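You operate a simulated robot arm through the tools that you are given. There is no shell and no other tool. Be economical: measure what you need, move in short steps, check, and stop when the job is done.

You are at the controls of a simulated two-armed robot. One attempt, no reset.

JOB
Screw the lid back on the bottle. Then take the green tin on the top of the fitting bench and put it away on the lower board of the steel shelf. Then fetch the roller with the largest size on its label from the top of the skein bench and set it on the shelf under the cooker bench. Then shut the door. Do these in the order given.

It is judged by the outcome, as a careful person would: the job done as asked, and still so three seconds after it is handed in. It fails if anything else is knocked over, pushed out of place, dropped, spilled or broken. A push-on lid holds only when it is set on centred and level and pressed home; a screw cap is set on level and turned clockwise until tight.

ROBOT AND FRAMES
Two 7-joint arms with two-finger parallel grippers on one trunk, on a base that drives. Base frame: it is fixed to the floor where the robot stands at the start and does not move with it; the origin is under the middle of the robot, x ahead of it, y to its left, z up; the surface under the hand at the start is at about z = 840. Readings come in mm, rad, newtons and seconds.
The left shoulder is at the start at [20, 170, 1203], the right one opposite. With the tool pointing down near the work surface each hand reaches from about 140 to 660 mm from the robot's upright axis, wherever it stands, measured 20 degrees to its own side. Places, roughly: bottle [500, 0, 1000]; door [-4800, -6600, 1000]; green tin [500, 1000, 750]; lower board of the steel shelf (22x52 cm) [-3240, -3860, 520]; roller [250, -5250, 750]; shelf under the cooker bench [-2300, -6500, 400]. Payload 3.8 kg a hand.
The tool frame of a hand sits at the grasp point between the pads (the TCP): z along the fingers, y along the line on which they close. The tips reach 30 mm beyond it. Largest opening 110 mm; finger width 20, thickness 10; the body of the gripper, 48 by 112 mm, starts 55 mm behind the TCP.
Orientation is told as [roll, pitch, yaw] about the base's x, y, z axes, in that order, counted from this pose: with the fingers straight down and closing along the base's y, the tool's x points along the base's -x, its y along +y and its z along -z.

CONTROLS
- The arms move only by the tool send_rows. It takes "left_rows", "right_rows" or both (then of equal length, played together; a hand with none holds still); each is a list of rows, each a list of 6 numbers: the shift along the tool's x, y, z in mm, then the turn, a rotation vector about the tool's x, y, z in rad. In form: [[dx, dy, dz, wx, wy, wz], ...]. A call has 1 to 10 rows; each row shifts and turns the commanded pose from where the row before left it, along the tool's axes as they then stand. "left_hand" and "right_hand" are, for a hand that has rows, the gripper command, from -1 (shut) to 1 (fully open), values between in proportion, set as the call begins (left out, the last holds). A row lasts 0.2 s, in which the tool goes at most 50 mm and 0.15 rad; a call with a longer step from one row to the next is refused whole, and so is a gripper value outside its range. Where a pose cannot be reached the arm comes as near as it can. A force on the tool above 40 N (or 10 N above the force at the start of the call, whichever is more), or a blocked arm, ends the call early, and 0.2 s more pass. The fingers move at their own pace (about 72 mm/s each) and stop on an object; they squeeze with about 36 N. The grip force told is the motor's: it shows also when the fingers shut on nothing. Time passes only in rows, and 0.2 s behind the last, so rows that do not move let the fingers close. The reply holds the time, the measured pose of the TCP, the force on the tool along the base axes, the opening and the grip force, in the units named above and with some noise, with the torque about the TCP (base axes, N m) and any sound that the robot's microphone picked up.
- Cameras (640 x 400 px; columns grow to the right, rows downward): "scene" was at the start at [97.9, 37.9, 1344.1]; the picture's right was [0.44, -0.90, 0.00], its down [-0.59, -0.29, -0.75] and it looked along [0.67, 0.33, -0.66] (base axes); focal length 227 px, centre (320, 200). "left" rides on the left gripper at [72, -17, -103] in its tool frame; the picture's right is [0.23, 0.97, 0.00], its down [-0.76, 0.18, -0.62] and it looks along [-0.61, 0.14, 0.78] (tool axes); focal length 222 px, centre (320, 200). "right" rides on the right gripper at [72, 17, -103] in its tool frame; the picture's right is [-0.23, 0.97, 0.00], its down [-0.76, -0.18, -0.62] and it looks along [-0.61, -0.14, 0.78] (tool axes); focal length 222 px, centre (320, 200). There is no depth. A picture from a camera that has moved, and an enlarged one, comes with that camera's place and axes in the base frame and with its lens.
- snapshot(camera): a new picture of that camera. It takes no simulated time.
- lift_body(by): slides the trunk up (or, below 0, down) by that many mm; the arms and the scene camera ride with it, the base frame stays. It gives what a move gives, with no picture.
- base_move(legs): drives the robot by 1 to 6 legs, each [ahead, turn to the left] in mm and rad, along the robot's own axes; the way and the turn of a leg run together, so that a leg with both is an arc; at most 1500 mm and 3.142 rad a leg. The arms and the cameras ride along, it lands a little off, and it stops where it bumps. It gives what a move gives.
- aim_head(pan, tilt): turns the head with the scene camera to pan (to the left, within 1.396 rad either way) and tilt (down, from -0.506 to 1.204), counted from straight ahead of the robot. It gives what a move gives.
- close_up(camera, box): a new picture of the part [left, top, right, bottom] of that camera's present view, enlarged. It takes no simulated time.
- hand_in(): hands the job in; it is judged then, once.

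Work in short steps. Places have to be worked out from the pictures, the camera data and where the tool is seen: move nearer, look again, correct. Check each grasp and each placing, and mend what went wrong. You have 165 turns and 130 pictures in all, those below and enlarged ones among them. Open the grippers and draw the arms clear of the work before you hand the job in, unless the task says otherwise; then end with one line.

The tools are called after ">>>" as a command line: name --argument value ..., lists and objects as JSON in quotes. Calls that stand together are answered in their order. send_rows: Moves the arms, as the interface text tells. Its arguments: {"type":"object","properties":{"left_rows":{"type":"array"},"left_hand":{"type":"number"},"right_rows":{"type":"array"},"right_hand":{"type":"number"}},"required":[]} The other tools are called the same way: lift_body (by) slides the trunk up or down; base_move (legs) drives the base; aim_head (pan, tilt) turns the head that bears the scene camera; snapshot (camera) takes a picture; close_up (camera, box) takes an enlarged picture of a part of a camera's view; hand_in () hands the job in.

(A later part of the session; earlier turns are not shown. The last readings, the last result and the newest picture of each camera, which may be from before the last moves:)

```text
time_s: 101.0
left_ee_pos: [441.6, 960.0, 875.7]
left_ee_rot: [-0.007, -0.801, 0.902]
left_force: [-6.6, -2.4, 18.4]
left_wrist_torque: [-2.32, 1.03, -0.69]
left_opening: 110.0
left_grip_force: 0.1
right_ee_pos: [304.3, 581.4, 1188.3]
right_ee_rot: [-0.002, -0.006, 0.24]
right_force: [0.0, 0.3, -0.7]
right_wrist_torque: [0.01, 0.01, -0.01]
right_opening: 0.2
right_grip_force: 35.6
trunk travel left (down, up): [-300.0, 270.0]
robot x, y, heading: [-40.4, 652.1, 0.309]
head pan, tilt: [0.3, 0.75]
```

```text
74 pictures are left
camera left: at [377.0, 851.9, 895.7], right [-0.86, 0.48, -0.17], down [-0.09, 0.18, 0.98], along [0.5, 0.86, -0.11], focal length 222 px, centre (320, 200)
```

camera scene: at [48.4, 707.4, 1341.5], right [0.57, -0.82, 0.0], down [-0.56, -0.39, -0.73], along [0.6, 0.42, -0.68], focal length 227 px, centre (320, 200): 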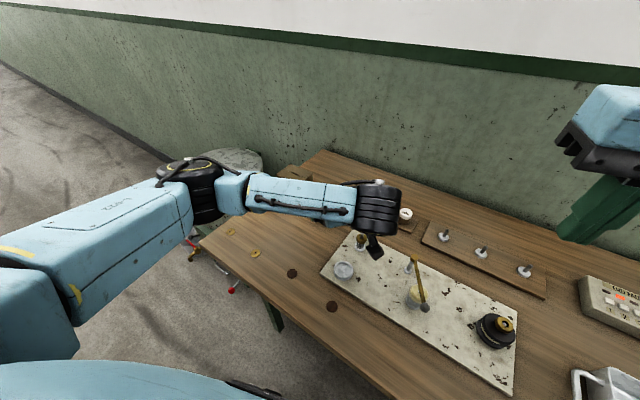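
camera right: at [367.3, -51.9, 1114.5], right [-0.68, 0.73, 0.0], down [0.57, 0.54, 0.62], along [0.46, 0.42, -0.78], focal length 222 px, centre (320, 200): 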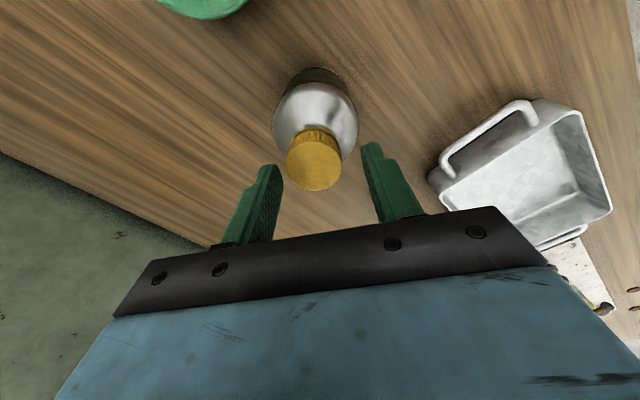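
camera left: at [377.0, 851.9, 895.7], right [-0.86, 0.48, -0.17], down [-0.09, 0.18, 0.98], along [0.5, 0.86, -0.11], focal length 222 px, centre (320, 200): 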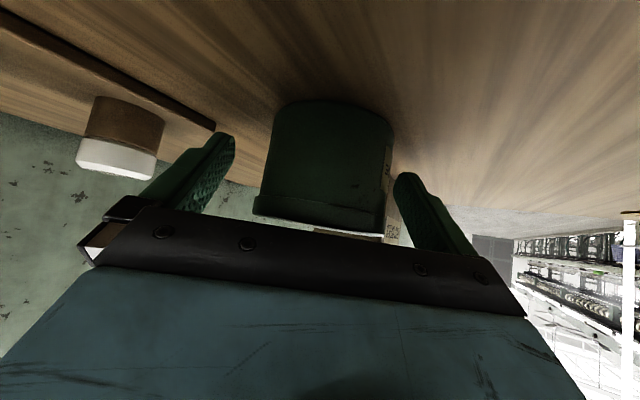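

The camera bracket touches the sprung knob on the plate (contact ≈[378, 831]). I back straight off at once and will re-approach with a different azimuth.

>>> send_rows --left_rows '[[0, 0, -20, 0, 0, 0], [0, 0, -35, 0, 0, 0], [0, 0, -45, 0, 0, 0], [0, 0, -45, 0, 0, 0], [0, 0, 0, 0, 0, 0]]'

>>> close_up --camera "left" --box '[100, 0, 500, 200]'

>>> close_up --camera "scene" --box '[260, 150, 460, 300]'

```text
time_s: 102.2
left_ee_pos: [376.8, 881.2, 973.4]
left_ee_rot: [0.002, -0.8, 0.899]
left_force: [0.2, 0.7, -0.4]
left_wrist_torque: [-0.01, -0.02, -0.02]
left_opening: 109.9
left_grip_force: 0.1
right_ee_pos: [306.9, 584.4, 1187.4]
right_ee_rot: [-0.003, -0.003, 0.242]
right_force: [0.6, -0.9, -0.3]
right_wrist_torque: [0.0, -0.02, -0.01]
right_opening: 0.1
right_grip_force: 35.3
trunk travel left (down, up): [-300.0, 270.0]
robot x, y, heading: [-37.8, 652.2, 0.308]
head pan, tilt: [0.3, 0.75]
```

```text
1.60 times, centred on (300, 100) of left
camera zoom: at [311.8, 773.2, 994.4], right [-0.86, 0.48, -0.16], down [-0.09, 0.18, 0.98], along [0.5, 0.86, -0.11], focal length 355 px, centre (352, 360)
```

zoom: 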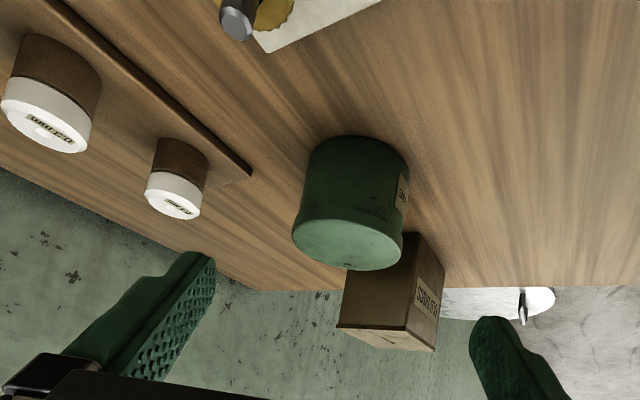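

```text
2.67 times, centred on (360, 225) of scene
camera zoom: at [48.9, 708.4, 1341.3], right [0.57, -0.82, 0.0], down [-0.56, -0.39, -0.73], along [0.6, 0.42, -0.68], focal length 605 px, centre (213, 133)
```

zoom: 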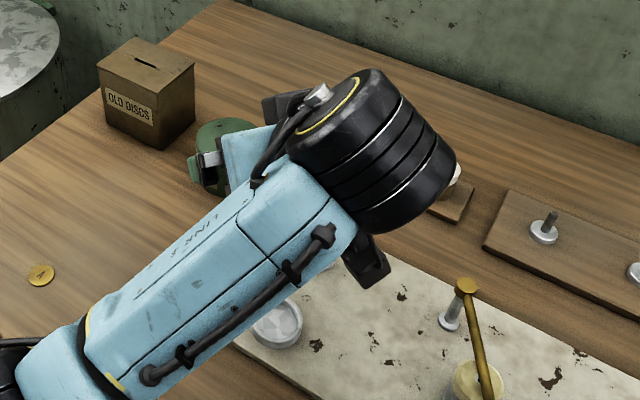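

Everything stands as before. I lift, swing the azimuth to 0.25 rad about the vertical and go to a new staging point.

>>> send_rows --left_rows '[[-35, 0, -34, 0, 0, 0], [0, 0, 0, 0.0932, 0, 0.0906], [0, 0, 0, 0.0932, 0, 0.0906], [0, 0, 0, 0.0932, 0, 0.0906], [0, 0, 0, 0.0932, 0, 0.0906], [0, 0, 0, 0.0932, 0, 0.0906], [25, 30.7, 17.3, 0, 0, 0], [25, 30.7, 17.3, 0, 0, 0], [0, 0, 0, 0, 0, 0]]'

>>> snapshot --camera "left"

>>> snapshot --camera "scene"

```text
time_s: 104.2
left_ee_pos: [353.5, 938.1, 961.8]
left_ee_rot: [-0.002, -0.8, 0.247]
left_force: [-0.5, -0.7, 0.6]
left_wrist_torque: [-0.01, 0.0, 0.01]
left_opening: 110.1
left_grip_force: 0.1
right_ee_pos: [305.5, 583.2, 1188.4]
right_ee_rot: [-0.002, -0.004, 0.24]
right_force: [-0.6, -0.4, 0.4]
right_wrist_torque: [-0.02, 0.01, -0.02]
right_opening: 0.0
right_grip_force: 36.8
trunk travel left (down, up): [-300.0, 270.0]
robot x, y, heading: [-41.1, 654.0, 0.309]
head pan, tilt: [0.3, 0.75]
```

```text
71 pictures are left
camera left: at [236.3, 890.8, 982.0], right [-0.39, 0.91, -0.16], down [0.04, 0.19, 0.98], along [0.92, 0.38, -0.11], focal length 222 px, centre (320, 200)
```

left: 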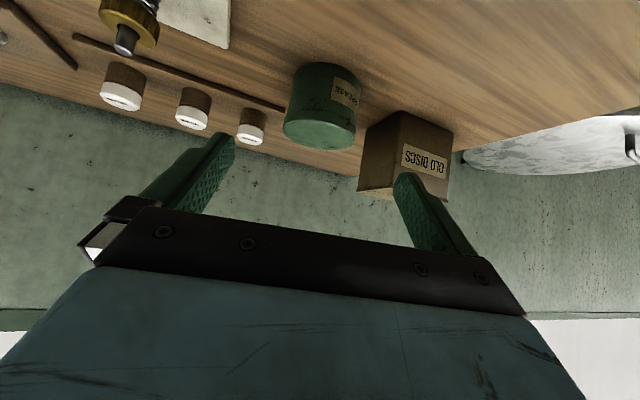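

```text
70 pictures are left
camera scene: at [48.8, 707.0, 1341.4], right [0.57, -0.82, 0.0], down [-0.56, -0.39, -0.73], along [0.6, 0.42, -0.68], focal length 227 px, centre (320, 200)
```

scene: 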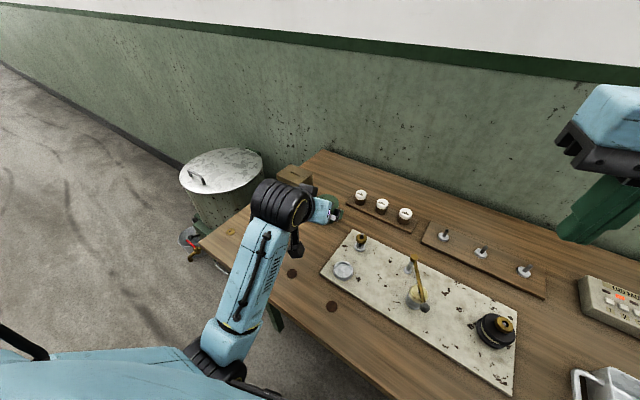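

Aligned on the tin (it's labelled GREASE). I narrow the opening a little and advance.

>>> send_rows --left_rows '[[0, 0, 20, 0, 0, 0], [0, 0, 30, 0, 0, 0], [0, 0, 30, 0, 0, 0], [0, 0, 20, 0, 0, 0], [0, 0, 0, 0, 0, 0]]' --left_hand 0.76

>>> snapshot --camera "left"

```text
time_s: 105.4
left_ee_pos: [421.7, 953.5, 892.9]
left_ee_rot: [0.0, -0.803, 0.248]
left_force: [0.1, -0.4, -0.4]
left_wrist_torque: [0.01, 0.01, -0.01]
left_opening: 96.8
left_grip_force: 0.0
right_ee_pos: [304.7, 583.2, 1188.5]
right_ee_rot: [-0.004, -0.004, 0.241]
right_force: [-0.4, -0.1, 0.4]
right_wrist_torque: [-0.03, 0.0, 0.01]
right_opening: 0.1
right_grip_force: 35.9
trunk travel left (down, up): [-300.0, 270.0]
robot x, y, heading: [-39.3, 654.0, 0.312]
head pan, tilt: [0.3, 0.75]
```

```text
69 pictures are left
camera left: at [304.9, 907.4, 913.0], right [-0.39, 0.9, -0.16], down [0.04, 0.19, 0.98], along [0.92, 0.38, -0.11], focal length 222 px, centre (320, 200)
```

left: 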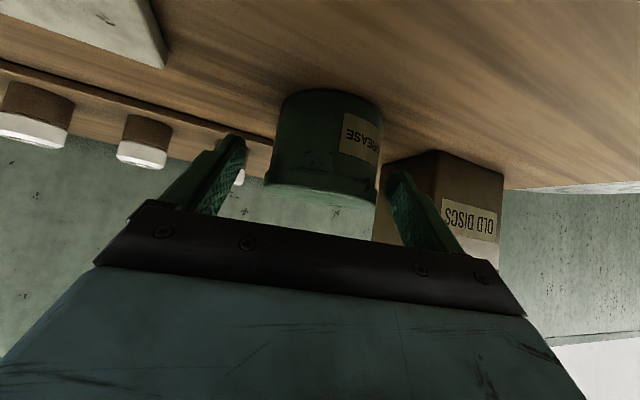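

Shift 3 mm to the side, advance the last 29 mm, then close.

>>> send_rows --left_rows '[[0, 3, 10, 0, 0, 0], [0, 0, 12, 0, 0, 0], [0, 0, 7, 0, 0, 0], [0, 0, 0, 0, 0, 0]]'

>>> snapshot --camera "left"

```text
time_s: 106.4
left_ee_pos: [441.8, 963.2, 871.4]
left_ee_rot: [0.0, -0.8, 0.249]
left_force: [-0.3, 0.1, 0.2]
left_wrist_torque: [0.01, 0.01, 0.02]
left_opening: 96.7
left_grip_force: 0.0
right_ee_pos: [306.6, 583.2, 1188.7]
right_ee_rot: [-0.003, -0.004, 0.242]
right_force: [0.2, 0.5, 0.7]
right_wrist_torque: [-0.03, 0.02, 0.04]
right_opening: 0.0
right_grip_force: 35.7
trunk travel left (down, up): [-300.0, 270.0]
robot x, y, heading: [-39.0, 653.1, 0.312]
head pan, tilt: [0.3, 0.75]
```

```text
68 pictures are left
camera left: at [324.0, 915.5, 892.2], right [-0.39, 0.91, -0.16], down [0.04, 0.19, 0.98], along [0.92, 0.38, -0.11], focal length 222 px, centre (320, 200)
```

left: 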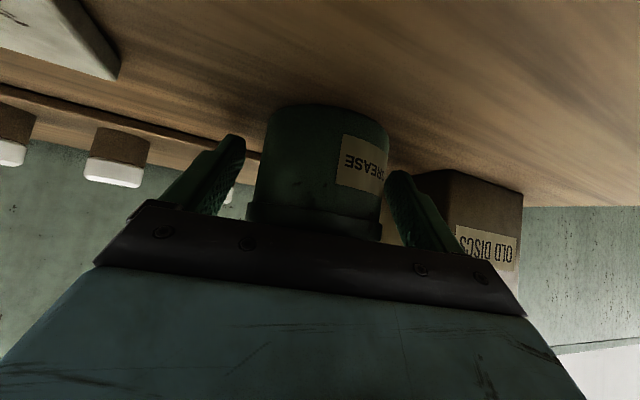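

Fingers straddle the tin, no contact. Close.

>>> send_rows --left_rows '[[0, 0, 0, 0, 0, 0], [0, 0, 0, 0, 0, 0], [0, 0, 0, 0, 0, 0]]' --left_hand -1

>>> send_rows --left_rows '[[-7, 0, -7, 0, 0, 0], [-14, 0, -14, 0, 0, 0], [-28, 0, -27, 0, 0, 0], [-28, 0, -27, 0, 0, 0], [-28, 0, -27, 0, 0, 0], [0, 0, 0, 0, 0, 0]]'

>>> snapshot --camera "left"

>>> snapshot --camera "scene"

```text
time_s: 107.2
left_ee_pos: [441.1, 962.3, 871.9]
left_ee_rot: [-0.001, -0.8, 0.249]
left_force: [1.0, -0.3, -1.2]
left_wrist_torque: [-0.08, -0.03, 0.0]
left_opening: 73.1
left_grip_force: 35.8
right_ee_pos: [306.0, 582.2, 1187.2]
right_ee_rot: [-0.003, -0.004, 0.24]
right_force: [-0.1, -0.5, -0.8]
right_wrist_torque: [0.01, 0.02, 0.0]
right_opening: 0.2
right_grip_force: 36.6
trunk travel left (down, up): [-300.0, 270.0]
robot x, y, heading: [-40.5, 652.2, 0.31]
head pan, tilt: [0.3, 0.75]
```

```text
time_s: 108.6
left_ee_pos: [440.4, 963.2, 1019.0]
left_ee_rot: [-0.002, -0.801, 0.252]
left_force: [-1.4, -0.3, -2.3]
left_wrist_torque: [-0.02, 0.0, 0.06]
left_opening: 73.0
left_grip_force: 36.4
right_ee_pos: [306.7, 583.1, 1188.0]
right_ee_rot: [-0.002, -0.004, 0.241]
right_force: [-0.2, 0.1, -0.5]
right_wrist_torque: [0.0, -0.01, 0.01]
right_opening: 0.0
right_grip_force: 36.0
trunk travel left (down, up): [-300.0, 270.0]
robot x, y, heading: [-39.7, 656.5, 0.315]
head pan, tilt: [0.3, 0.75]
```

```text
67 pictures are left
camera left: at [324.0, 917.0, 1039.1], right [-0.39, 0.9, -0.16], down [0.04, 0.19, 0.98], along [0.92, 0.38, -0.11], focal length 222 px, centre (320, 200)
```

left: 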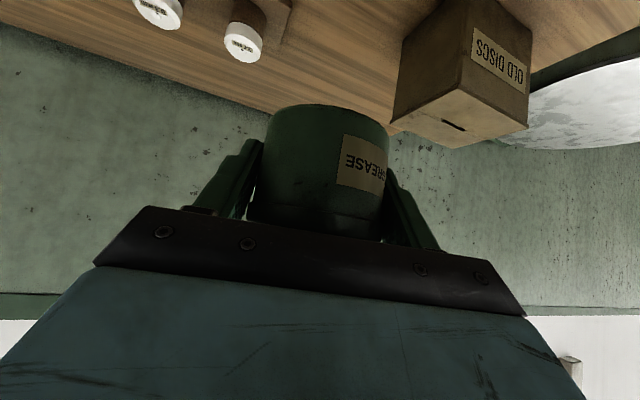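

```text
66 pictures are left
camera scene: at [48.7, 707.6, 1341.4], right [0.57, -0.82, 0.0], down [-0.56, -0.39, -0.73], along [0.6, 0.42, -0.68], focal length 227 px, centre (320, 200)
```

scene: 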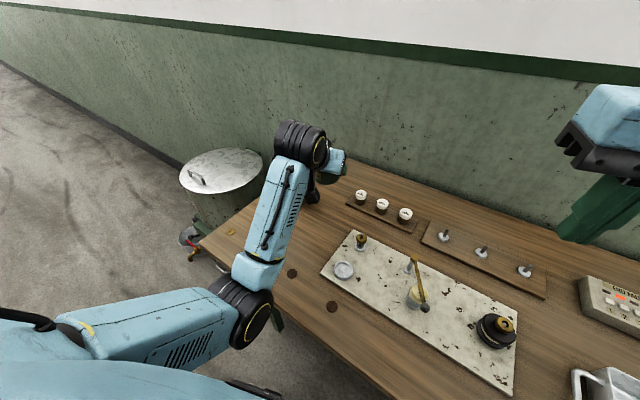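

The tin is held (73 mm, base 31 mm below TCP). I pull it in, then back off and drive down the aisle.

>>> send_rows --left_rows '[[23, 0, -24, 0, 0, 0], [23, 0, -24, 0, 0, 0], [23, 0, -24, 0, 0, 0]]'

>>> base_move --legs '[[-400, 0], [0, -2.149], [1450, 0], [1450, 0]]'

>>> aim_head --pan -0.45 --tilt 0.3

>>> snapshot --camera "scene"

```text
time_s: 109.4
left_ee_pos: [342.3, 939.1, 1019.7]
left_ee_rot: [0.001, -0.802, 0.249]
left_force: [0.5, -0.2, -1.2]
left_wrist_torque: [0.04, -0.02, 0.01]
left_opening: 73.2
left_grip_force: 36.3
right_ee_pos: [305.4, 582.3, 1188.9]
right_ee_rot: [-0.004, -0.004, 0.241]
right_force: [0.2, 0.9, 0.6]
right_wrist_torque: [0.0, -0.01, -0.03]
right_opening: 0.0
right_grip_force: 36.1
trunk travel left (down, up): [-300.0, 270.0]
robot x, y, heading: [-40.2, 650.6, 0.306]
head pan, tilt: [0.3, 0.75]
```

```text
time_s: 130.7
left_ee_pos: [-1150.3, -2759.7, 1017.9]
left_ee_rot: [0.002, -0.8, -1.897]
left_force: [0.0, 0.2, -3.2]
left_wrist_torque: [0.01, 0.02, 0.01]
left_opening: 72.8
left_grip_force: 36.3
right_ee_pos: [-1429.7, -2537.2, 1188.1]
right_ee_rot: [-0.003, -0.004, -1.904]
right_force: [0.7, -0.9, 0.3]
right_wrist_torque: [0.02, 0.02, 0.02]
right_opening: 0.0
right_grip_force: 36.3
trunk travel left (down, up): [-300.0, 270.0]
robot x, y, heading: [-1179.5, -2285.1, -1.834]
head pan, tilt: [0.3, 0.75]
```

```text
time_s: 131.8
left_ee_pos: [-1150.5, -2760.5, 1019.7]
left_ee_rot: [-0.001, -0.799, -1.896]
left_force: [-0.3, -0.5, -1.7]
left_wrist_torque: [0.01, 0.02, 0.04]
left_opening: 72.9
left_grip_force: 35.3
right_ee_pos: [-1429.9, -2536.2, 1189.8]
right_ee_rot: [-0.004, -0.001, -1.905]
right_force: [0.2, 0.2, -0.5]
right_wrist_torque: [0.0, 0.03, -0.03]
right_opening: 0.0
right_grip_force: 36.1
trunk travel left (down, up): [-300.0, 270.0]
robot x, y, heading: [-1181.7, -2285.2, -1.835]
head pan, tilt: [-0.45, 0.3]
```

```text
65 pictures are left
camera scene: at [-1247.5, -2373.6, 1381.7], right [-0.76, 0.65, 0.0], down [0.19, 0.22, -0.96], along [-0.62, -0.72, -0.3], focal length 227 px, centre (320, 200)
```

scene: 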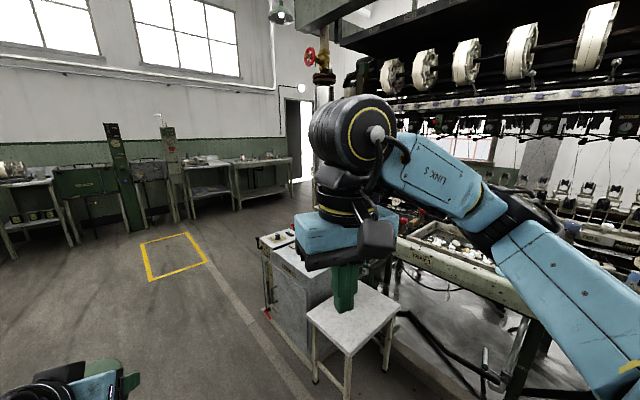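

The shelf lies past the machine's end cabinet, still hidden. I drive to about [−1300, −4300] and turn toward −x to look.

>>> base_move --legs '[[0, 0.205], [1000, 0], [1015, 0], [0, -1.3]]'

>>> aim_head --pan 0.0 --tilt 0.3

>>> snapshot --camera "scene"

```text
time_s: 145.7
left_ee_pos: [-1709.0, -4519.6, 1019.8]
left_ee_rot: [0.0, -0.8, -2.989]
left_force: [-0.4, 0.2, -2.1]
left_wrist_torque: [-0.02, 0.02, 0.0]
left_opening: 73.1
left_grip_force: 35.8
right_ee_pos: [-1638.0, -4170.9, 1188.6]
right_ee_rot: [-0.001, -0.004, -2.997]
right_force: [0.9, 0.5, 0.7]
right_wrist_torque: [-0.02, 0.01, 0.02]
right_opening: 0.0
right_grip_force: 35.8
trunk travel left (down, up): [-300.0, 270.0]
robot x, y, heading: [-1300.8, -4276.3, -2.926]
head pan, tilt: [-0.45, 0.3]
```

```text
time_s: 146.6
left_ee_pos: [-1708.8, -4521.5, 1018.7]
left_ee_rot: [-0.002, -0.8, -2.991]
left_force: [0.4, -0.8, -2.9]
left_wrist_torque: [0.01, 0.01, -0.01]
left_opening: 72.9
left_grip_force: 35.9
right_ee_pos: [-1639.0, -4171.4, 1188.8]
right_ee_rot: [-0.003, -0.004, -2.996]
right_force: [-1.1, -0.2, 0.1]
right_wrist_torque: [-0.04, 0.01, 0.03]
right_opening: 0.0
right_grip_force: 36.1
trunk travel left (down, up): [-300.0, 270.0]
robot x, y, heading: [-1300.5, -4275.1, -2.925]
head pan, tilt: [0.0, 0.3]
```

```text
64 pictures are left
camera scene: at [-1409.9, -4297.3, 1381.8], right [-0.21, 0.98, 0.0], down [0.29, 0.06, -0.96], along [-0.93, -0.2, -0.3], focal length 227 px, centre (320, 200)
```

scene: 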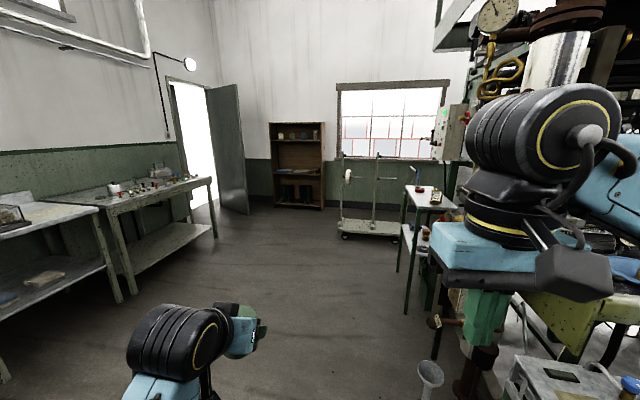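

The steel shelf is visible around (425, 220). Zoom in on it.

>>> close_up --camera "scene" --box '[380, 160, 480, 330]'

>>> close_up --camera "scene" --box '[0, 80, 330, 290]'

```text
2.35 times, centred on (430, 245) of scene
camera zoom: at [-1409.9, -4297.3, 1381.8], right [-0.21, 0.98, 0.0], down [0.29, 0.06, -0.96], along [-0.93, -0.2, -0.3], focal length 534 px, centre (61, 94)
```

zoom: 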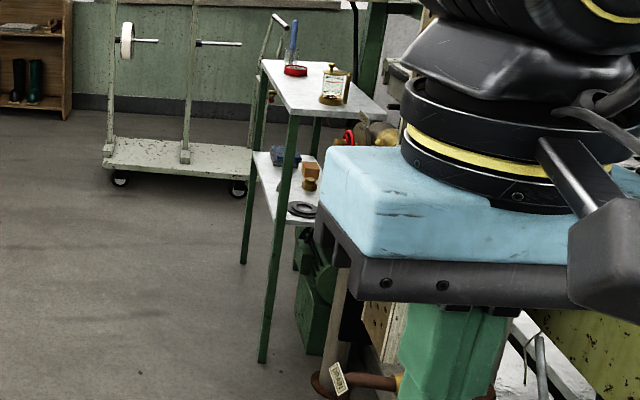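

```text
1.90 times, centred on (165, 185) of scene
camera zoom: at [-1409.9, -4297.3, 1381.8], right [-0.21, 0.98, 0.0], down [0.29, 0.06, -0.96], along [-0.93, -0.2, -0.3], focal length 432 px, centre (615, 229)
```

zoom: 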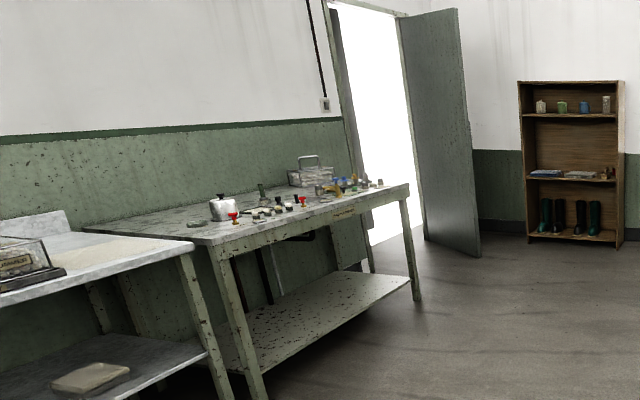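

The shelf's long open side faces −y (x from −3500 to −2950, front y≈−3945). I drive to in front of it at [−3200, −4600], facing +y, and look.

>>> base_move --legs '[[0, -0.047], [1000, 0], [928, 0], [0, -1.74]]'

>>> aim_head --pan 0.0 --tilt 0.65

>>> snapshot --camera "scene"

```text
time_s: 160.9
left_ee_pos: [-3367.5, -4143.2, 1018.3]
left_ee_rot: [0.002, -0.798, 1.509]
left_force: [-0.5, -0.5, -3.4]
left_wrist_torque: [0.04, 0.0, 0.0]
left_opening: 72.8
left_grip_force: 36.2
right_ee_pos: [-3040.0, -4286.9, 1187.9]
right_ee_rot: [-0.002, -0.002, 1.5]
right_force: [-0.1, -0.6, -0.4]
right_wrist_torque: [0.05, 0.01, -0.04]
right_opening: 0.0
right_grip_force: 36.1
trunk travel left (down, up): [-300.0, 270.0]
robot x, y, heading: [-3214.6, -4595.9, 1.578]
head pan, tilt: [0.0, 0.3]
```

```text
time_s: 161.7
left_ee_pos: [-3367.5, -4143.6, 1018.3]
left_ee_rot: [0.001, -0.799, 1.507]
left_force: [-0.3, 0.3, -2.2]
left_wrist_torque: [0.02, 0.01, 0.0]
left_opening: 73.0
left_grip_force: 36.5
right_ee_pos: [-3040.6, -4286.7, 1188.1]
right_ee_rot: [-0.004, -0.004, 1.501]
right_force: [-0.4, -0.3, 0.1]
right_wrist_torque: [0.01, 0.0, -0.02]
right_opening: 0.1
right_grip_force: 35.3
trunk travel left (down, up): [-300.0, 270.0]
robot x, y, heading: [-3213.8, -4595.7, 1.575]
head pan, tilt: [0.0, 0.649]
```

```text
61 pictures are left
camera scene: at [-3210.9, -4487.1, 1350.1], right [1.0, 0.0, 0.0], down [0.0, -0.6, -0.8], along [0.0, 0.8, -0.6], focal length 227 px, centre (320, 200)
```

scene: 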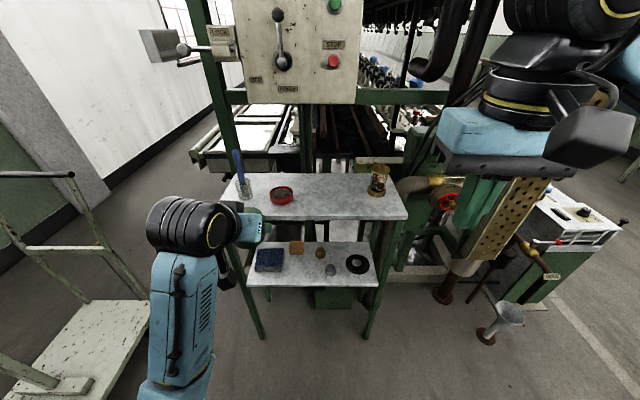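

>>> close_up --camera "scene" --box '[225, 165, 415, 300]'

```text
2.96 times, centred on (320, 232) of scene
camera zoom: at [-3210.9, -4487.1, 1350.1], right [1.0, 0.0, 0.0], down [0.0, -0.6, -0.8], along [0.0, 0.8, -0.6], focal length 672 px, centre (320, 104)
```

zoom: 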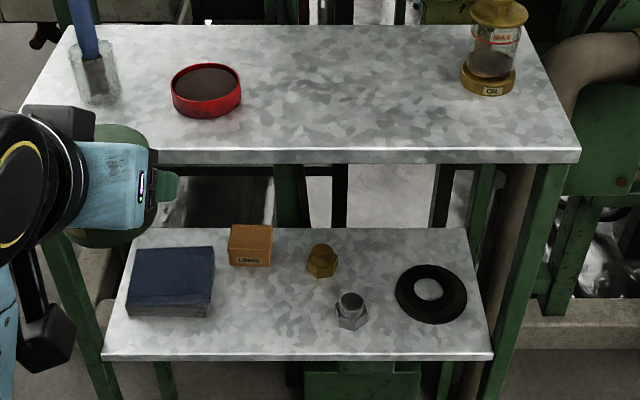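

Lower board: front edge y≈−3963, z≈520, upper board underside ≈825. Free spot for the tin at about [−3278, −3902], between the blue box and the nuts. I lower the trunk 300, then lower the hand and line it up in x.

>>> lift_body --by -300

>>> send_rows --left_rows '[[20.2, -22.2, 21.6, 0, 0, 0], [20.2, -22.2, 21.6, 0, 0, 0], [20.2, -22.2, 21.6, 0, 0, 0], [20.2, -22.2, 21.6, 0, 0, 0], [0, 0, 0, 0, 0, 0]]'

>>> snapshot --camera "scene"

```text
time_s: 164.7
left_ee_pos: [-3368.3, -4143.1, 719.1]
left_ee_rot: [0.001, -0.8, 1.509]
left_force: [-0.8, 0.3, -2.3]
left_wrist_torque: [0.01, 0.0, -0.01]
left_opening: 73.2
left_grip_force: 36.0
right_ee_pos: [-3039.6, -4287.3, 888.7]
right_ee_rot: [0.0, -0.003, 1.5]
right_force: [0.2, -0.1, 0.5]
right_wrist_torque: [-0.01, 0.02, 0.0]
right_opening: 0.0
right_grip_force: 35.9
trunk travel left (down, up): [0.0, 570.0]
robot x, y, heading: [-3211.8, -4594.4, 1.572]
head pan, tilt: [0.0, 0.649]
```

```text
time_s: 165.9
left_ee_pos: [-3276.6, -4144.6, 599.7]
left_ee_rot: [0.001, -0.799, 1.508]
left_force: [0.6, 0.3, -2.6]
left_wrist_torque: [-0.05, -0.01, -0.02]
left_opening: 72.6
left_grip_force: 35.7
right_ee_pos: [-3040.1, -4286.1, 887.9]
right_ee_rot: [-0.001, -0.003, 1.502]
right_force: [-0.7, -0.2, -0.2]
right_wrist_torque: [0.0, -0.01, 0.03]
right_opening: 0.1
right_grip_force: 36.3
trunk travel left (down, up): [0.0, 570.0]
robot x, y, heading: [-3211.6, -4595.0, 1.57]
head pan, tilt: [0.0, 0.649]
```

```text
59 pictures are left
camera scene: at [-3210.9, -4487.1, 1050.0], right [1.0, 0.0, 0.0], down [0.0, -0.6, -0.8], along [0.0, 0.8, -0.6], focal length 227 px, centre (320, 200)
```

scene: 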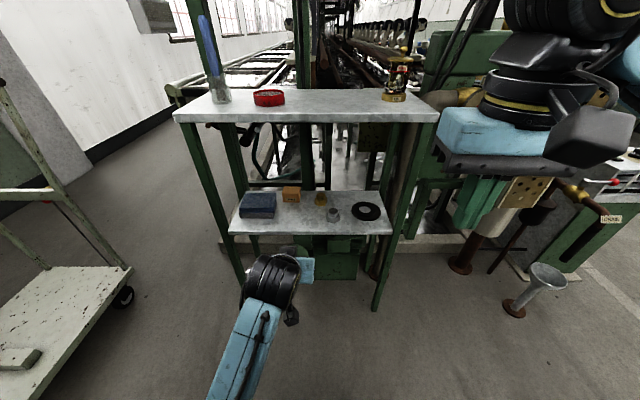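

Upper board top is ≈881, so there is ample room. I pull the right hand back a bit and drive forward 200 mm with the tin at z≈600.

>>> send_rows --right_rows '[[40, 0, -25, 0, 0, 0], [40, 0, -25, 0, 0, 0], [0, 0, 0, 0, 0, 0]]'

>>> base_move --legs '[[200, 0]]'

>>> snapshot --camera "scene"

>>> snapshot --camera "left"

```text
time_s: 166.7
left_ee_pos: [-3277.5, -4144.6, 600.2]
left_ee_rot: [-0.001, -0.798, 1.51]
left_force: [-0.4, -0.4, -1.7]
left_wrist_torque: [-0.03, 0.01, 0.02]
left_opening: 72.8
left_grip_force: 36.0
right_ee_pos: [-3046.0, -4367.1, 939.5]
right_ee_rot: [-0.004, -0.002, 1.5]
right_force: [1.1, 0.2, 0.1]
right_wrist_torque: [-0.02, -0.01, 0.01]
right_opening: 0.1
right_grip_force: 36.1
trunk travel left (down, up): [0.0, 570.0]
robot x, y, heading: [-3212.7, -4597.5, 1.574]
head pan, tilt: [0.0, 0.649]
```

```text
time_s: 168.3
left_ee_pos: [-3279.9, -3941.4, 599.7]
left_ee_rot: [0.001, -0.799, 1.513]
left_force: [-0.8, -0.5, -2.1]
left_wrist_torque: [0.0, 0.03, 0.0]
left_opening: 72.8
left_grip_force: 36.4
right_ee_pos: [-3047.7, -4163.1, 938.9]
right_ee_rot: [-0.003, -0.004, 1.506]
right_force: [-0.6, -0.3, -0.8]
right_wrist_torque: [-0.02, 0.0, 0.0]
right_opening: 0.0
right_grip_force: 36.1
trunk travel left (down, up): [0.0, 570.0]
robot x, y, heading: [-3207.5, -4392.0, 1.578]
head pan, tilt: [0.0, 0.649]
```

```text
58 pictures are left
camera scene: at [-3212.1, -4284.9, 1050.0], right [1.0, 0.01, 0.0], down [0.0, -0.6, -0.8], along [0.0, 0.8, -0.6], focal length 227 px, centre (320, 200)
```

scene: 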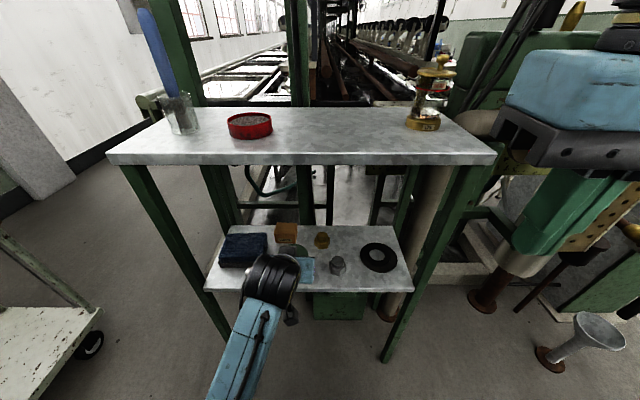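

```text
57 pictures are left
camera left: at [-3270.5, -4066.8, 621.0], right [-0.98, -0.1, -0.16], down [-0.17, 0.09, 0.98], along [-0.09, 0.99, -0.11], focal length 222 px, centre (320, 200)
```

left: 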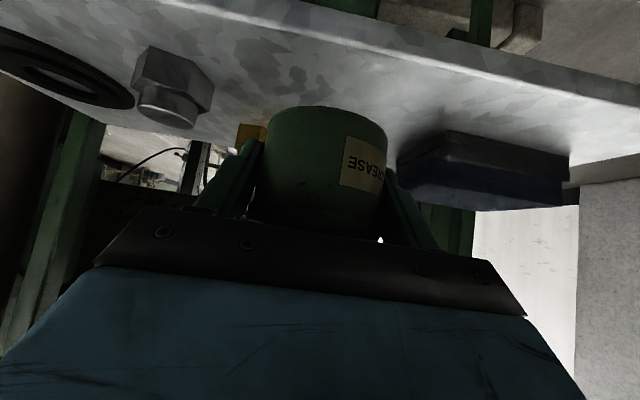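

Over the board edge with good spacing. I advance 40 mm and lower toward the board.

>>> send_rows --left_rows '[[-14, 0, 14.3, 0, 0, 0], [-14, 0, 14.3, 0, 0, 0], [14.3, 0, 14, 0, 0, 0], [10, 0, 9.8, 0, 0, 0], [5, 0, 4.9, 0, 0, 0], [0, 0, 0, 0, 0, 0]]'

>>> snapshot --camera "left"

>>> close_up --camera "scene" --box '[190, 200, 430, 340]'

```text
time_s: 169.7
left_ee_pos: [-3277.8, -3902.3, 563.2]
left_ee_rot: [0.0, -0.804, 1.516]
left_force: [-0.8, -0.9, 10.9]
left_wrist_torque: [-0.45, 0.07, -0.02]
left_opening: 72.8
left_grip_force: 35.9
right_ee_pos: [-3048.1, -4164.1, 939.4]
right_ee_rot: [-0.001, -0.003, 1.508]
right_force: [0.0, 0.2, 0.2]
right_wrist_torque: [-0.02, 0.02, 0.0]
right_opening: 0.0
right_grip_force: 36.2
trunk travel left (down, up): [0.0, 570.0]
robot x, y, heading: [-3214.5, -4393.1, 1.577]
head pan, tilt: [0.0, 0.649]
```

```text
56 pictures are left
camera left: at [-3267.9, -4027.2, 582.2], right [-0.98, -0.1, -0.16], down [-0.17, 0.09, 0.98], along [-0.09, 0.99, -0.1], focal length 222 px, centre (320, 200)
```

left: 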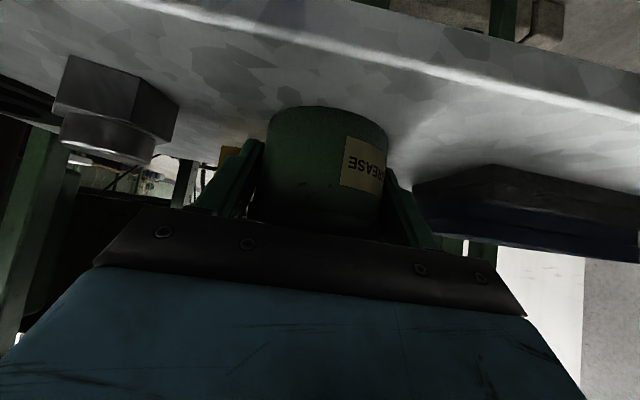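

```text
2.67 times, centred on (310, 270) of scene
camera zoom: at [-3212.1, -4285.7, 1050.2], right [1.0, 0.01, 0.0], down [0.0, -0.6, -0.8], along [0.0, 0.8, -0.6], focal length 605 px, centre (347, 13)
```

zoom: 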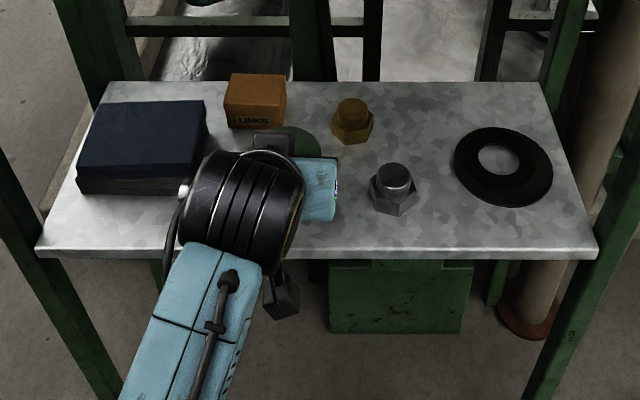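

Contact: 11 N, slightly on the front rim of the tin. Press 1 mm more to level it, then open.

>>> send_rows --left_rows '[[0.9, 0, 0.8, 0, 0, 0], [0, 0, 0, 0, 0, 0]]'

>>> send_rows --left_rows '[[0, 0, 0, 0, 0, 0], [0, 0, 0, 0, 0, 0], [0, 0, 0, 0, 0, 0]]' --left_hand 0.6

>>> snapshot --camera "left"

```text
time_s: 170.3
left_ee_pos: [-3277.5, -3901.5, 562.0]
left_ee_rot: [0.0, -0.806, 1.514]
left_force: [0.8, 0.4, 21.2]
left_wrist_torque: [-0.29, 0.02, 0.18]
left_opening: 73.0
left_grip_force: 35.5
right_ee_pos: [-3046.0, -4166.1, 937.7]
right_ee_rot: [0.0, -0.006, 1.505]
right_force: [0.0, 0.4, 0.2]
right_wrist_torque: [0.01, 0.04, -0.02]
right_opening: 0.1
right_grip_force: 36.4
trunk travel left (down, up): [0.0, 570.0]
robot x, y, heading: [-3209.2, -4393.9, 1.58]
head pan, tilt: [0.0, 0.649]
```

```text
time_s: 171.1
left_ee_pos: [-3278.0, -3902.5, 558.2]
left_ee_rot: [0.001, -0.799, 1.511]
left_force: [-3.6, -0.9, 5.9]
left_wrist_torque: [0.06, -0.18, -0.02]
left_opening: 86.1
left_grip_force: 0.1
right_ee_pos: [-3047.4, -4164.6, 939.3]
right_ee_rot: [-0.004, -0.003, 1.507]
right_force: [0.5, 0.6, -0.1]
right_wrist_torque: [-0.01, 0.01, -0.03]
right_opening: 0.0
right_grip_force: 35.9
trunk travel left (down, up): [0.0, 570.0]
robot x, y, heading: [-3212.5, -4394.0, 1.578]
head pan, tilt: [0.0, 0.649]
```

```text
54 pictures are left
camera left: at [-3268.1, -4027.9, 578.9], right [-0.98, -0.1, -0.16], down [-0.17, 0.1, 0.98], along [-0.08, 0.99, -0.11], focal length 222 px, centre (320, 200)
```

left: 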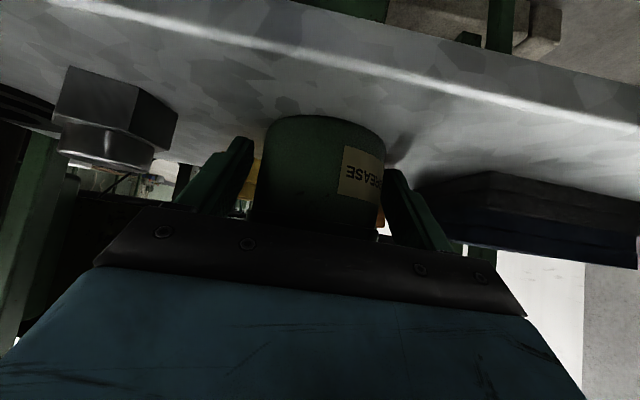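

Released; one finger still touches the tin and tips touch the board lightly. I centre by raising 2 mm, shifting ~4 mm and opening a bit more, then withdraw along the tool axis.

>>> send_rows --left_rows '[[-1.5, 2, -1.5, 0, 0, 0], [0, 2.5, 0, 0, 0, 0], [0, 0, 0, 0, 0, 0]]' --left_hand 0.75

>>> send_rows --left_rows '[[0, 0, -10, 0, 0, 0], [0, 0, -20, 0, 0, 0], [0, 0, -30, 0, 0, 0], [0, 0, -40, 0, 0, 0], [0, 0, -40, 0, 0, 0], [0, 0, 0, 0, 0, 0]]'

>>> snapshot --camera "left"

>>> snapshot --camera "scene"

```text
time_s: 171.9
left_ee_pos: [-3280.5, -3903.5, 560.7]
left_ee_rot: [0.001, -0.799, 1.512]
left_force: [0.4, 1.2, -0.7]
left_wrist_torque: [-0.02, -0.02, 0.0]
left_opening: 96.6
left_grip_force: 0.0
right_ee_pos: [-3046.6, -4163.2, 938.3]
right_ee_rot: [0.0, -0.003, 1.506]
right_force: [-0.6, 0.0, 0.5]
right_wrist_torque: [0.01, 0.0, 0.01]
right_opening: 0.1
right_grip_force: 35.7
trunk travel left (down, up): [0.0, 570.0]
robot x, y, heading: [-3215.0, -4395.5, 1.571]
head pan, tilt: [0.0, 0.649]
```

```text
time_s: 173.3
left_ee_pos: [-3286.4, -3999.6, 657.1]
left_ee_rot: [0.002, -0.798, 1.513]
left_force: [-0.2, 0.1, 0.9]
left_wrist_torque: [-0.01, 0.0, 0.0]
left_opening: 96.2
left_grip_force: 0.0
right_ee_pos: [-3047.5, -4164.8, 938.7]
right_ee_rot: [-0.002, -0.003, 1.507]
right_force: [0.7, 0.6, 0.0]
right_wrist_torque: [0.01, 0.02, 0.03]
right_opening: 0.2
right_grip_force: 35.8
trunk travel left (down, up): [0.0, 570.0]
robot x, y, heading: [-3211.9, -4393.8, 1.574]
head pan, tilt: [0.0, 0.649]
```

```text
53 pictures are left
camera left: at [-3277.2, -4124.1, 677.9], right [-0.98, -0.1, -0.16], down [-0.17, 0.09, 0.98], along [-0.09, 0.99, -0.11], focal length 222 px, centre (320, 200)
```

left: 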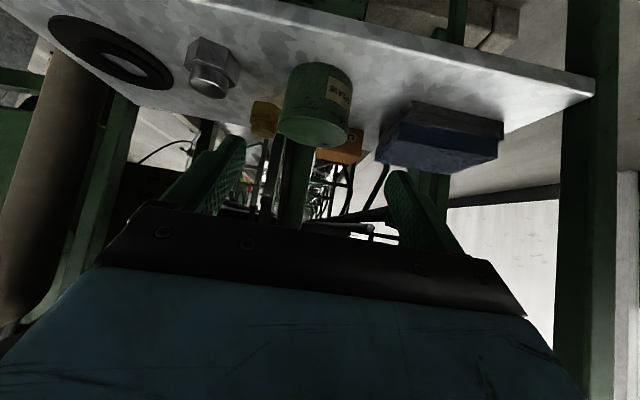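

```text
52 pictures are left
camera scene: at [-3212.1, -4285.2, 1050.0], right [1.0, 0.01, 0.0], down [0.0, -0.6, -0.8], along [0.0, 0.8, -0.6], focal length 227 px, centre (320, 200)
```

scene: 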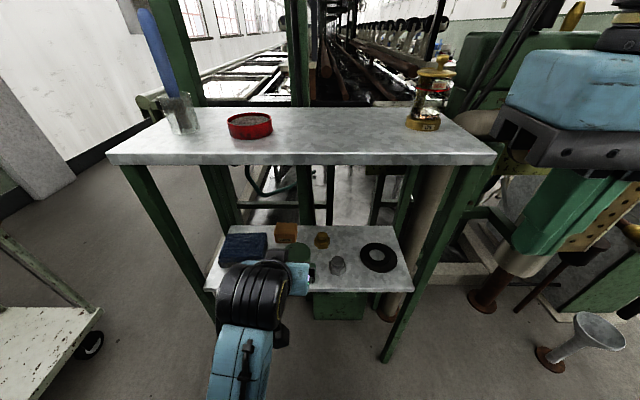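

Tin stands upright on the lower board, nothing else disturbed. I back away, raise the trunk and drive toward the skein bench, stopping at about [−700, −5250].

>>> base_move --legs '[[-600, 0]]'

>>> lift_body --by 300

>>> base_move --legs '[[0, -1.677], [1300, 0], [1212, 0]]'

>>> aim_head --pan 0.0 --tilt 0.45

>>> snapshot --camera "scene"

```text
time_s: 176.7
left_ee_pos: [-3279.5, -4588.3, 658.6]
left_ee_rot: [0.003, -0.799, 1.481]
left_force: [0.3, -0.2, 0.9]
left_wrist_torque: [0.02, -0.04, -0.01]
left_opening: 96.2
left_grip_force: 0.0
right_ee_pos: [-3047.2, -4760.2, 938.3]
right_ee_rot: [-0.002, -0.004, 1.473]
right_force: [0.4, 0.1, 0.8]
right_wrist_torque: [-0.01, 0.0, 0.02]
right_opening: 0.0
right_grip_force: 35.8
trunk travel left (down, up): [0.0, 570.0]
robot x, y, heading: [-3215.4, -4985.1, 1.548]
head pan, tilt: [0.0, 0.649]
```

```text
time_s: 179.7
left_ee_pos: [-3279.1, -4589.0, 956.2]
left_ee_rot: [0.002, -0.8, 1.48]
left_force: [0.2, 0.2, 0.5]
left_wrist_torque: [0.02, 0.02, 0.01]
left_opening: 96.3
left_grip_force: 0.1
right_ee_pos: [-3046.6, -4761.1, 1238.4]
right_ee_rot: [-0.002, -0.004, 1.473]
right_force: [0.8, 0.4, 0.5]
right_wrist_torque: [-0.04, 0.02, 0.02]
right_opening: 0.1
right_grip_force: 36.4
trunk travel left (down, up): [-300.0, 270.0]
robot x, y, heading: [-3217.6, -4984.9, 1.548]
head pan, tilt: [0.0, 0.649]
```

```text
time_s: 195.9
left_ee_pos: [-345.4, -5289.2, 957.2]
left_ee_rot: [0.001, -0.8, -0.205]
left_force: [0.1, -0.3, 0.2]
left_wrist_torque: [-0.01, -0.01, 0.02]
left_opening: 96.1
left_grip_force: 0.1
right_ee_pos: [-542.1, -5502.4, 1237.5]
right_ee_rot: [-0.004, -0.006, -0.212]
right_force: [-0.1, 0.5, -0.3]
right_wrist_torque: [0.0, 0.01, 0.0]
right_opening: 0.2
right_grip_force: 36.1
trunk travel left (down, up): [-300.0, 270.0]
robot x, y, heading: [-748.0, -5302.4, -0.141]
head pan, tilt: [0.0, 0.649]
```

```text
time_s: 196.7
left_ee_pos: [-345.3, -5290.9, 957.9]
left_ee_rot: [0.001, -0.798, -0.203]
left_force: [-0.4, -0.3, -0.5]
left_wrist_torque: [-0.01, -0.02, 0.0]
left_opening: 96.3
left_grip_force: 0.1
right_ee_pos: [-543.2, -5501.0, 1237.6]
right_ee_rot: [-0.001, -0.002, -0.211]
right_force: [0.2, 0.1, -0.3]
right_wrist_torque: [-0.01, -0.01, 0.0]
right_opening: 0.0
right_grip_force: 36.4
trunk travel left (down, up): [-300.0, 270.0]
robot x, y, heading: [-748.6, -5306.9, -0.141]
head pan, tilt: [0.0, 0.45]
```

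```text
51 pictures are left
camera scene: at [-633.5, -5319.9, 1367.8], right [-0.14, -0.99, 0.0], down [-0.43, 0.06, -0.9], along [0.89, -0.13, -0.44], focal length 227 px, centre (320, 200)
```

scene: 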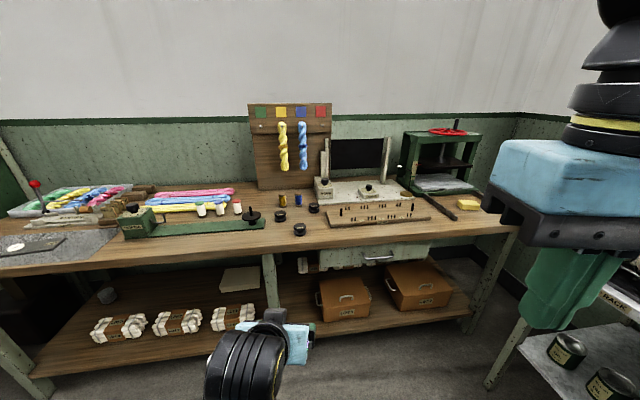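

The skein bench. Zoom on the small round parts in its middle.

>>> close_up --camera "scene" --box '[235, 180, 345, 245]'

>>> close_up --camera "scene" --box '[100, 175, 290, 245]'

```text
5.82 times, centred on (290, 212) of scene
camera zoom: at [-633.5, -5319.9, 1367.8], right [-0.14, -0.99, 0.0], down [-0.43, 0.06, -0.9], along [0.89, -0.13, -0.44], focal length 1320 px, centre (494, 127)
```

zoom: 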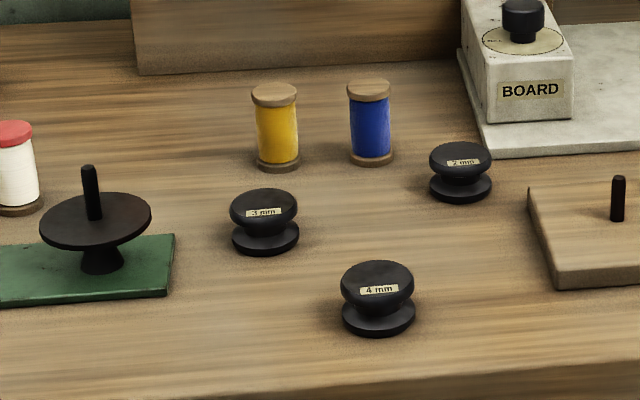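

```text
3.37 times, centred on (195, 210) of scene
camera zoom: at [-633.5, -5319.9, 1367.8], right [-0.14, -0.99, 0.0], down [-0.43, 0.06, -0.9], along [0.89, -0.13, -0.44], focal length 764 px, centre (741, 166)
```

zoom: 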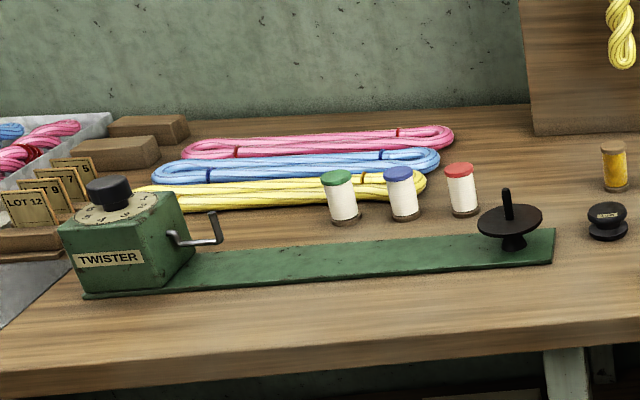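

The largest is the "4 mm" roller, the foremost one. I take a left-camera picture to triangulate its height and distance.

>>> snapshot --camera "left"

```text
48 pictures are left
camera left: at [-471.4, -5280.4, 977.7], right [0.04, 0.99, -0.16], down [0.12, 0.16, 0.98], along [0.99, -0.06, -0.11], focal length 222 px, centre (320, 200)
```

left: 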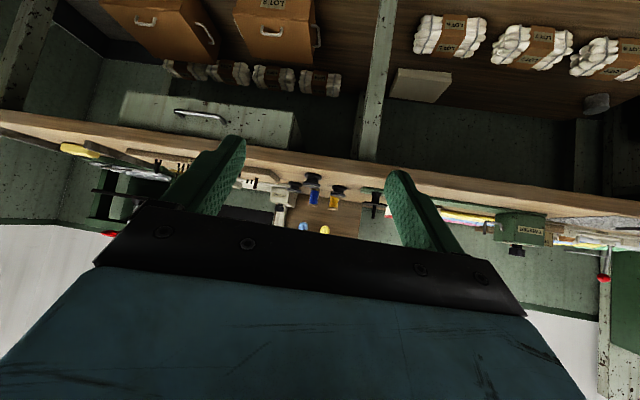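

Triangulated: the 4 mm roller's middle at ≈[157, −5353, 848]. I drive to a stance at [−310, −5480], heading 0.

>>> base_move --legs '[[0, -0.239], [472, 0], [0, 0.38]]'

>>> aim_head --pan 0.25 --tilt 0.8

>>> snapshot --camera "scene"

>>> snapshot --camera "left"

```text
time_s: 201.4
left_ee_pos: [81.0, -5400.4, 957.4]
left_ee_rot: [-0.001, -0.8, -0.055]
left_force: [0.4, 0.2, 0.2]
left_wrist_torque: [0.01, 0.02, 0.02]
left_opening: 96.3
left_grip_force: 0.2
right_ee_pos: [-83.3, -5638.8, 1238.8]
right_ee_rot: [-0.004, -0.004, -0.06]
right_force: [-0.1, 0.5, 0.0]
right_wrist_torque: [-0.01, -0.02, -0.02]
right_opening: 0.0
right_grip_force: 36.2
trunk travel left (down, up): [-300.0, 270.0]
robot x, y, heading: [-314.8, -5472.9, 0.009]
head pan, tilt: [0.0, 0.45]
```

```text
time_s: 202.3
left_ee_pos: [81.5, -5398.8, 956.7]
left_ee_rot: [-0.001, -0.798, -0.054]
left_force: [-0.1, 0.2, 0.5]
left_wrist_torque: [0.0, 0.06, 0.02]
left_opening: 96.4
left_grip_force: 0.1
right_ee_pos: [-83.6, -5639.6, 1239.9]
right_ee_rot: [-0.003, -0.003, -0.062]
right_force: [1.3, 0.7, 0.6]
right_wrist_torque: [-0.01, -0.02, -0.02]
right_opening: 0.0
right_grip_force: 36.8
trunk travel left (down, up): [-300.0, 270.0]
robot x, y, heading: [-312.1, -5473.2, 0.009]
head pan, tilt: [0.25, 0.799]
```

```text
47 pictures are left
camera scene: at [-213.4, -5452.9, 1337.5], right [0.26, -0.97, 0.0], down [-0.69, -0.18, -0.7], along [0.67, 0.18, -0.72], focal length 227 px, centre (320, 200)
```

scene: 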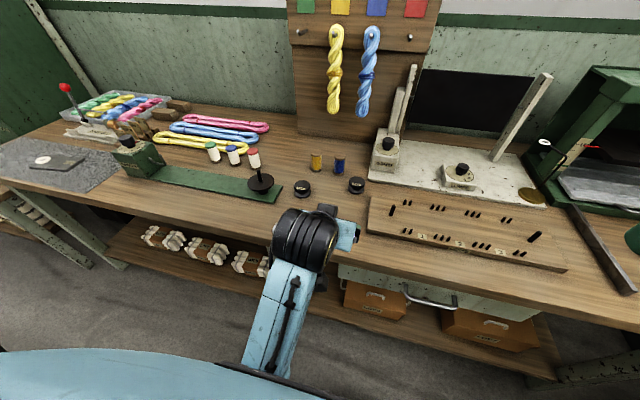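

```text
46 pictures are left
camera left: at [-45.1, -5409.1, 977.7], right [-0.11, 0.98, -0.16], down [0.09, 0.17, 0.98], along [0.99, 0.09, -0.11], focal length 222 px, centre (320, 200)
```

left: 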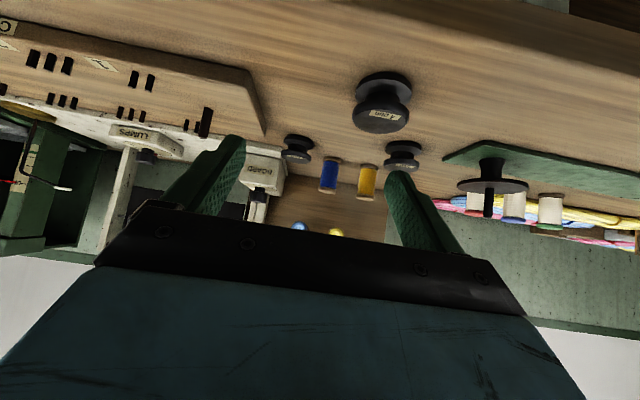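

The roller sits at ≈[155, −5347], surface ≈825. I shift sideways into line and advance halfway.

>>> send_rows --left_rows '[[11.5, 27.8, 0, 0, 0, 0], [11.4, 27.8, 0, 0, 0, 0], [0, 0, 30, 0, 0, 0], [0, 0, 30, 0, 0, 0], [0, 0, 0, 0, 0, 0]]'

>>> snapshot --camera "left"

```text
time_s: 203.5
left_ee_pos: [110.6, -5344.6, 900.7]
left_ee_rot: [0.002, -0.798, -0.054]
left_force: [-0.7, 0.0, -0.1]
left_wrist_torque: [0.01, 0.01, 0.01]
left_opening: 96.6
left_grip_force: 0.1
right_ee_pos: [-84.1, -5638.5, 1238.8]
right_ee_rot: [-0.003, -0.002, -0.06]
right_force: [0.8, -0.6, -0.1]
right_wrist_torque: [-0.01, -0.02, 0.02]
right_opening: 0.0
right_grip_force: 35.4
trunk travel left (down, up): [-300.0, 270.0]
robot x, y, heading: [-314.0, -5475.2, 0.005]
head pan, tilt: [0.25, 0.799]
```

```text
45 pictures are left
camera left: at [-14.6, -5353.9, 919.7], right [-0.11, 0.98, -0.16], down [0.09, 0.17, 0.98], along [0.99, 0.09, -0.11], focal length 222 px, centre (320, 200)
```

left: 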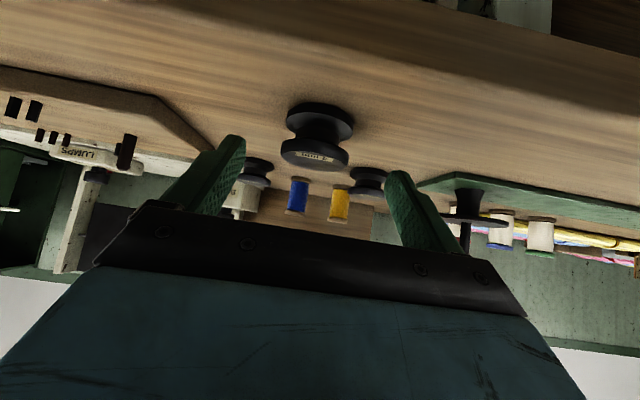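

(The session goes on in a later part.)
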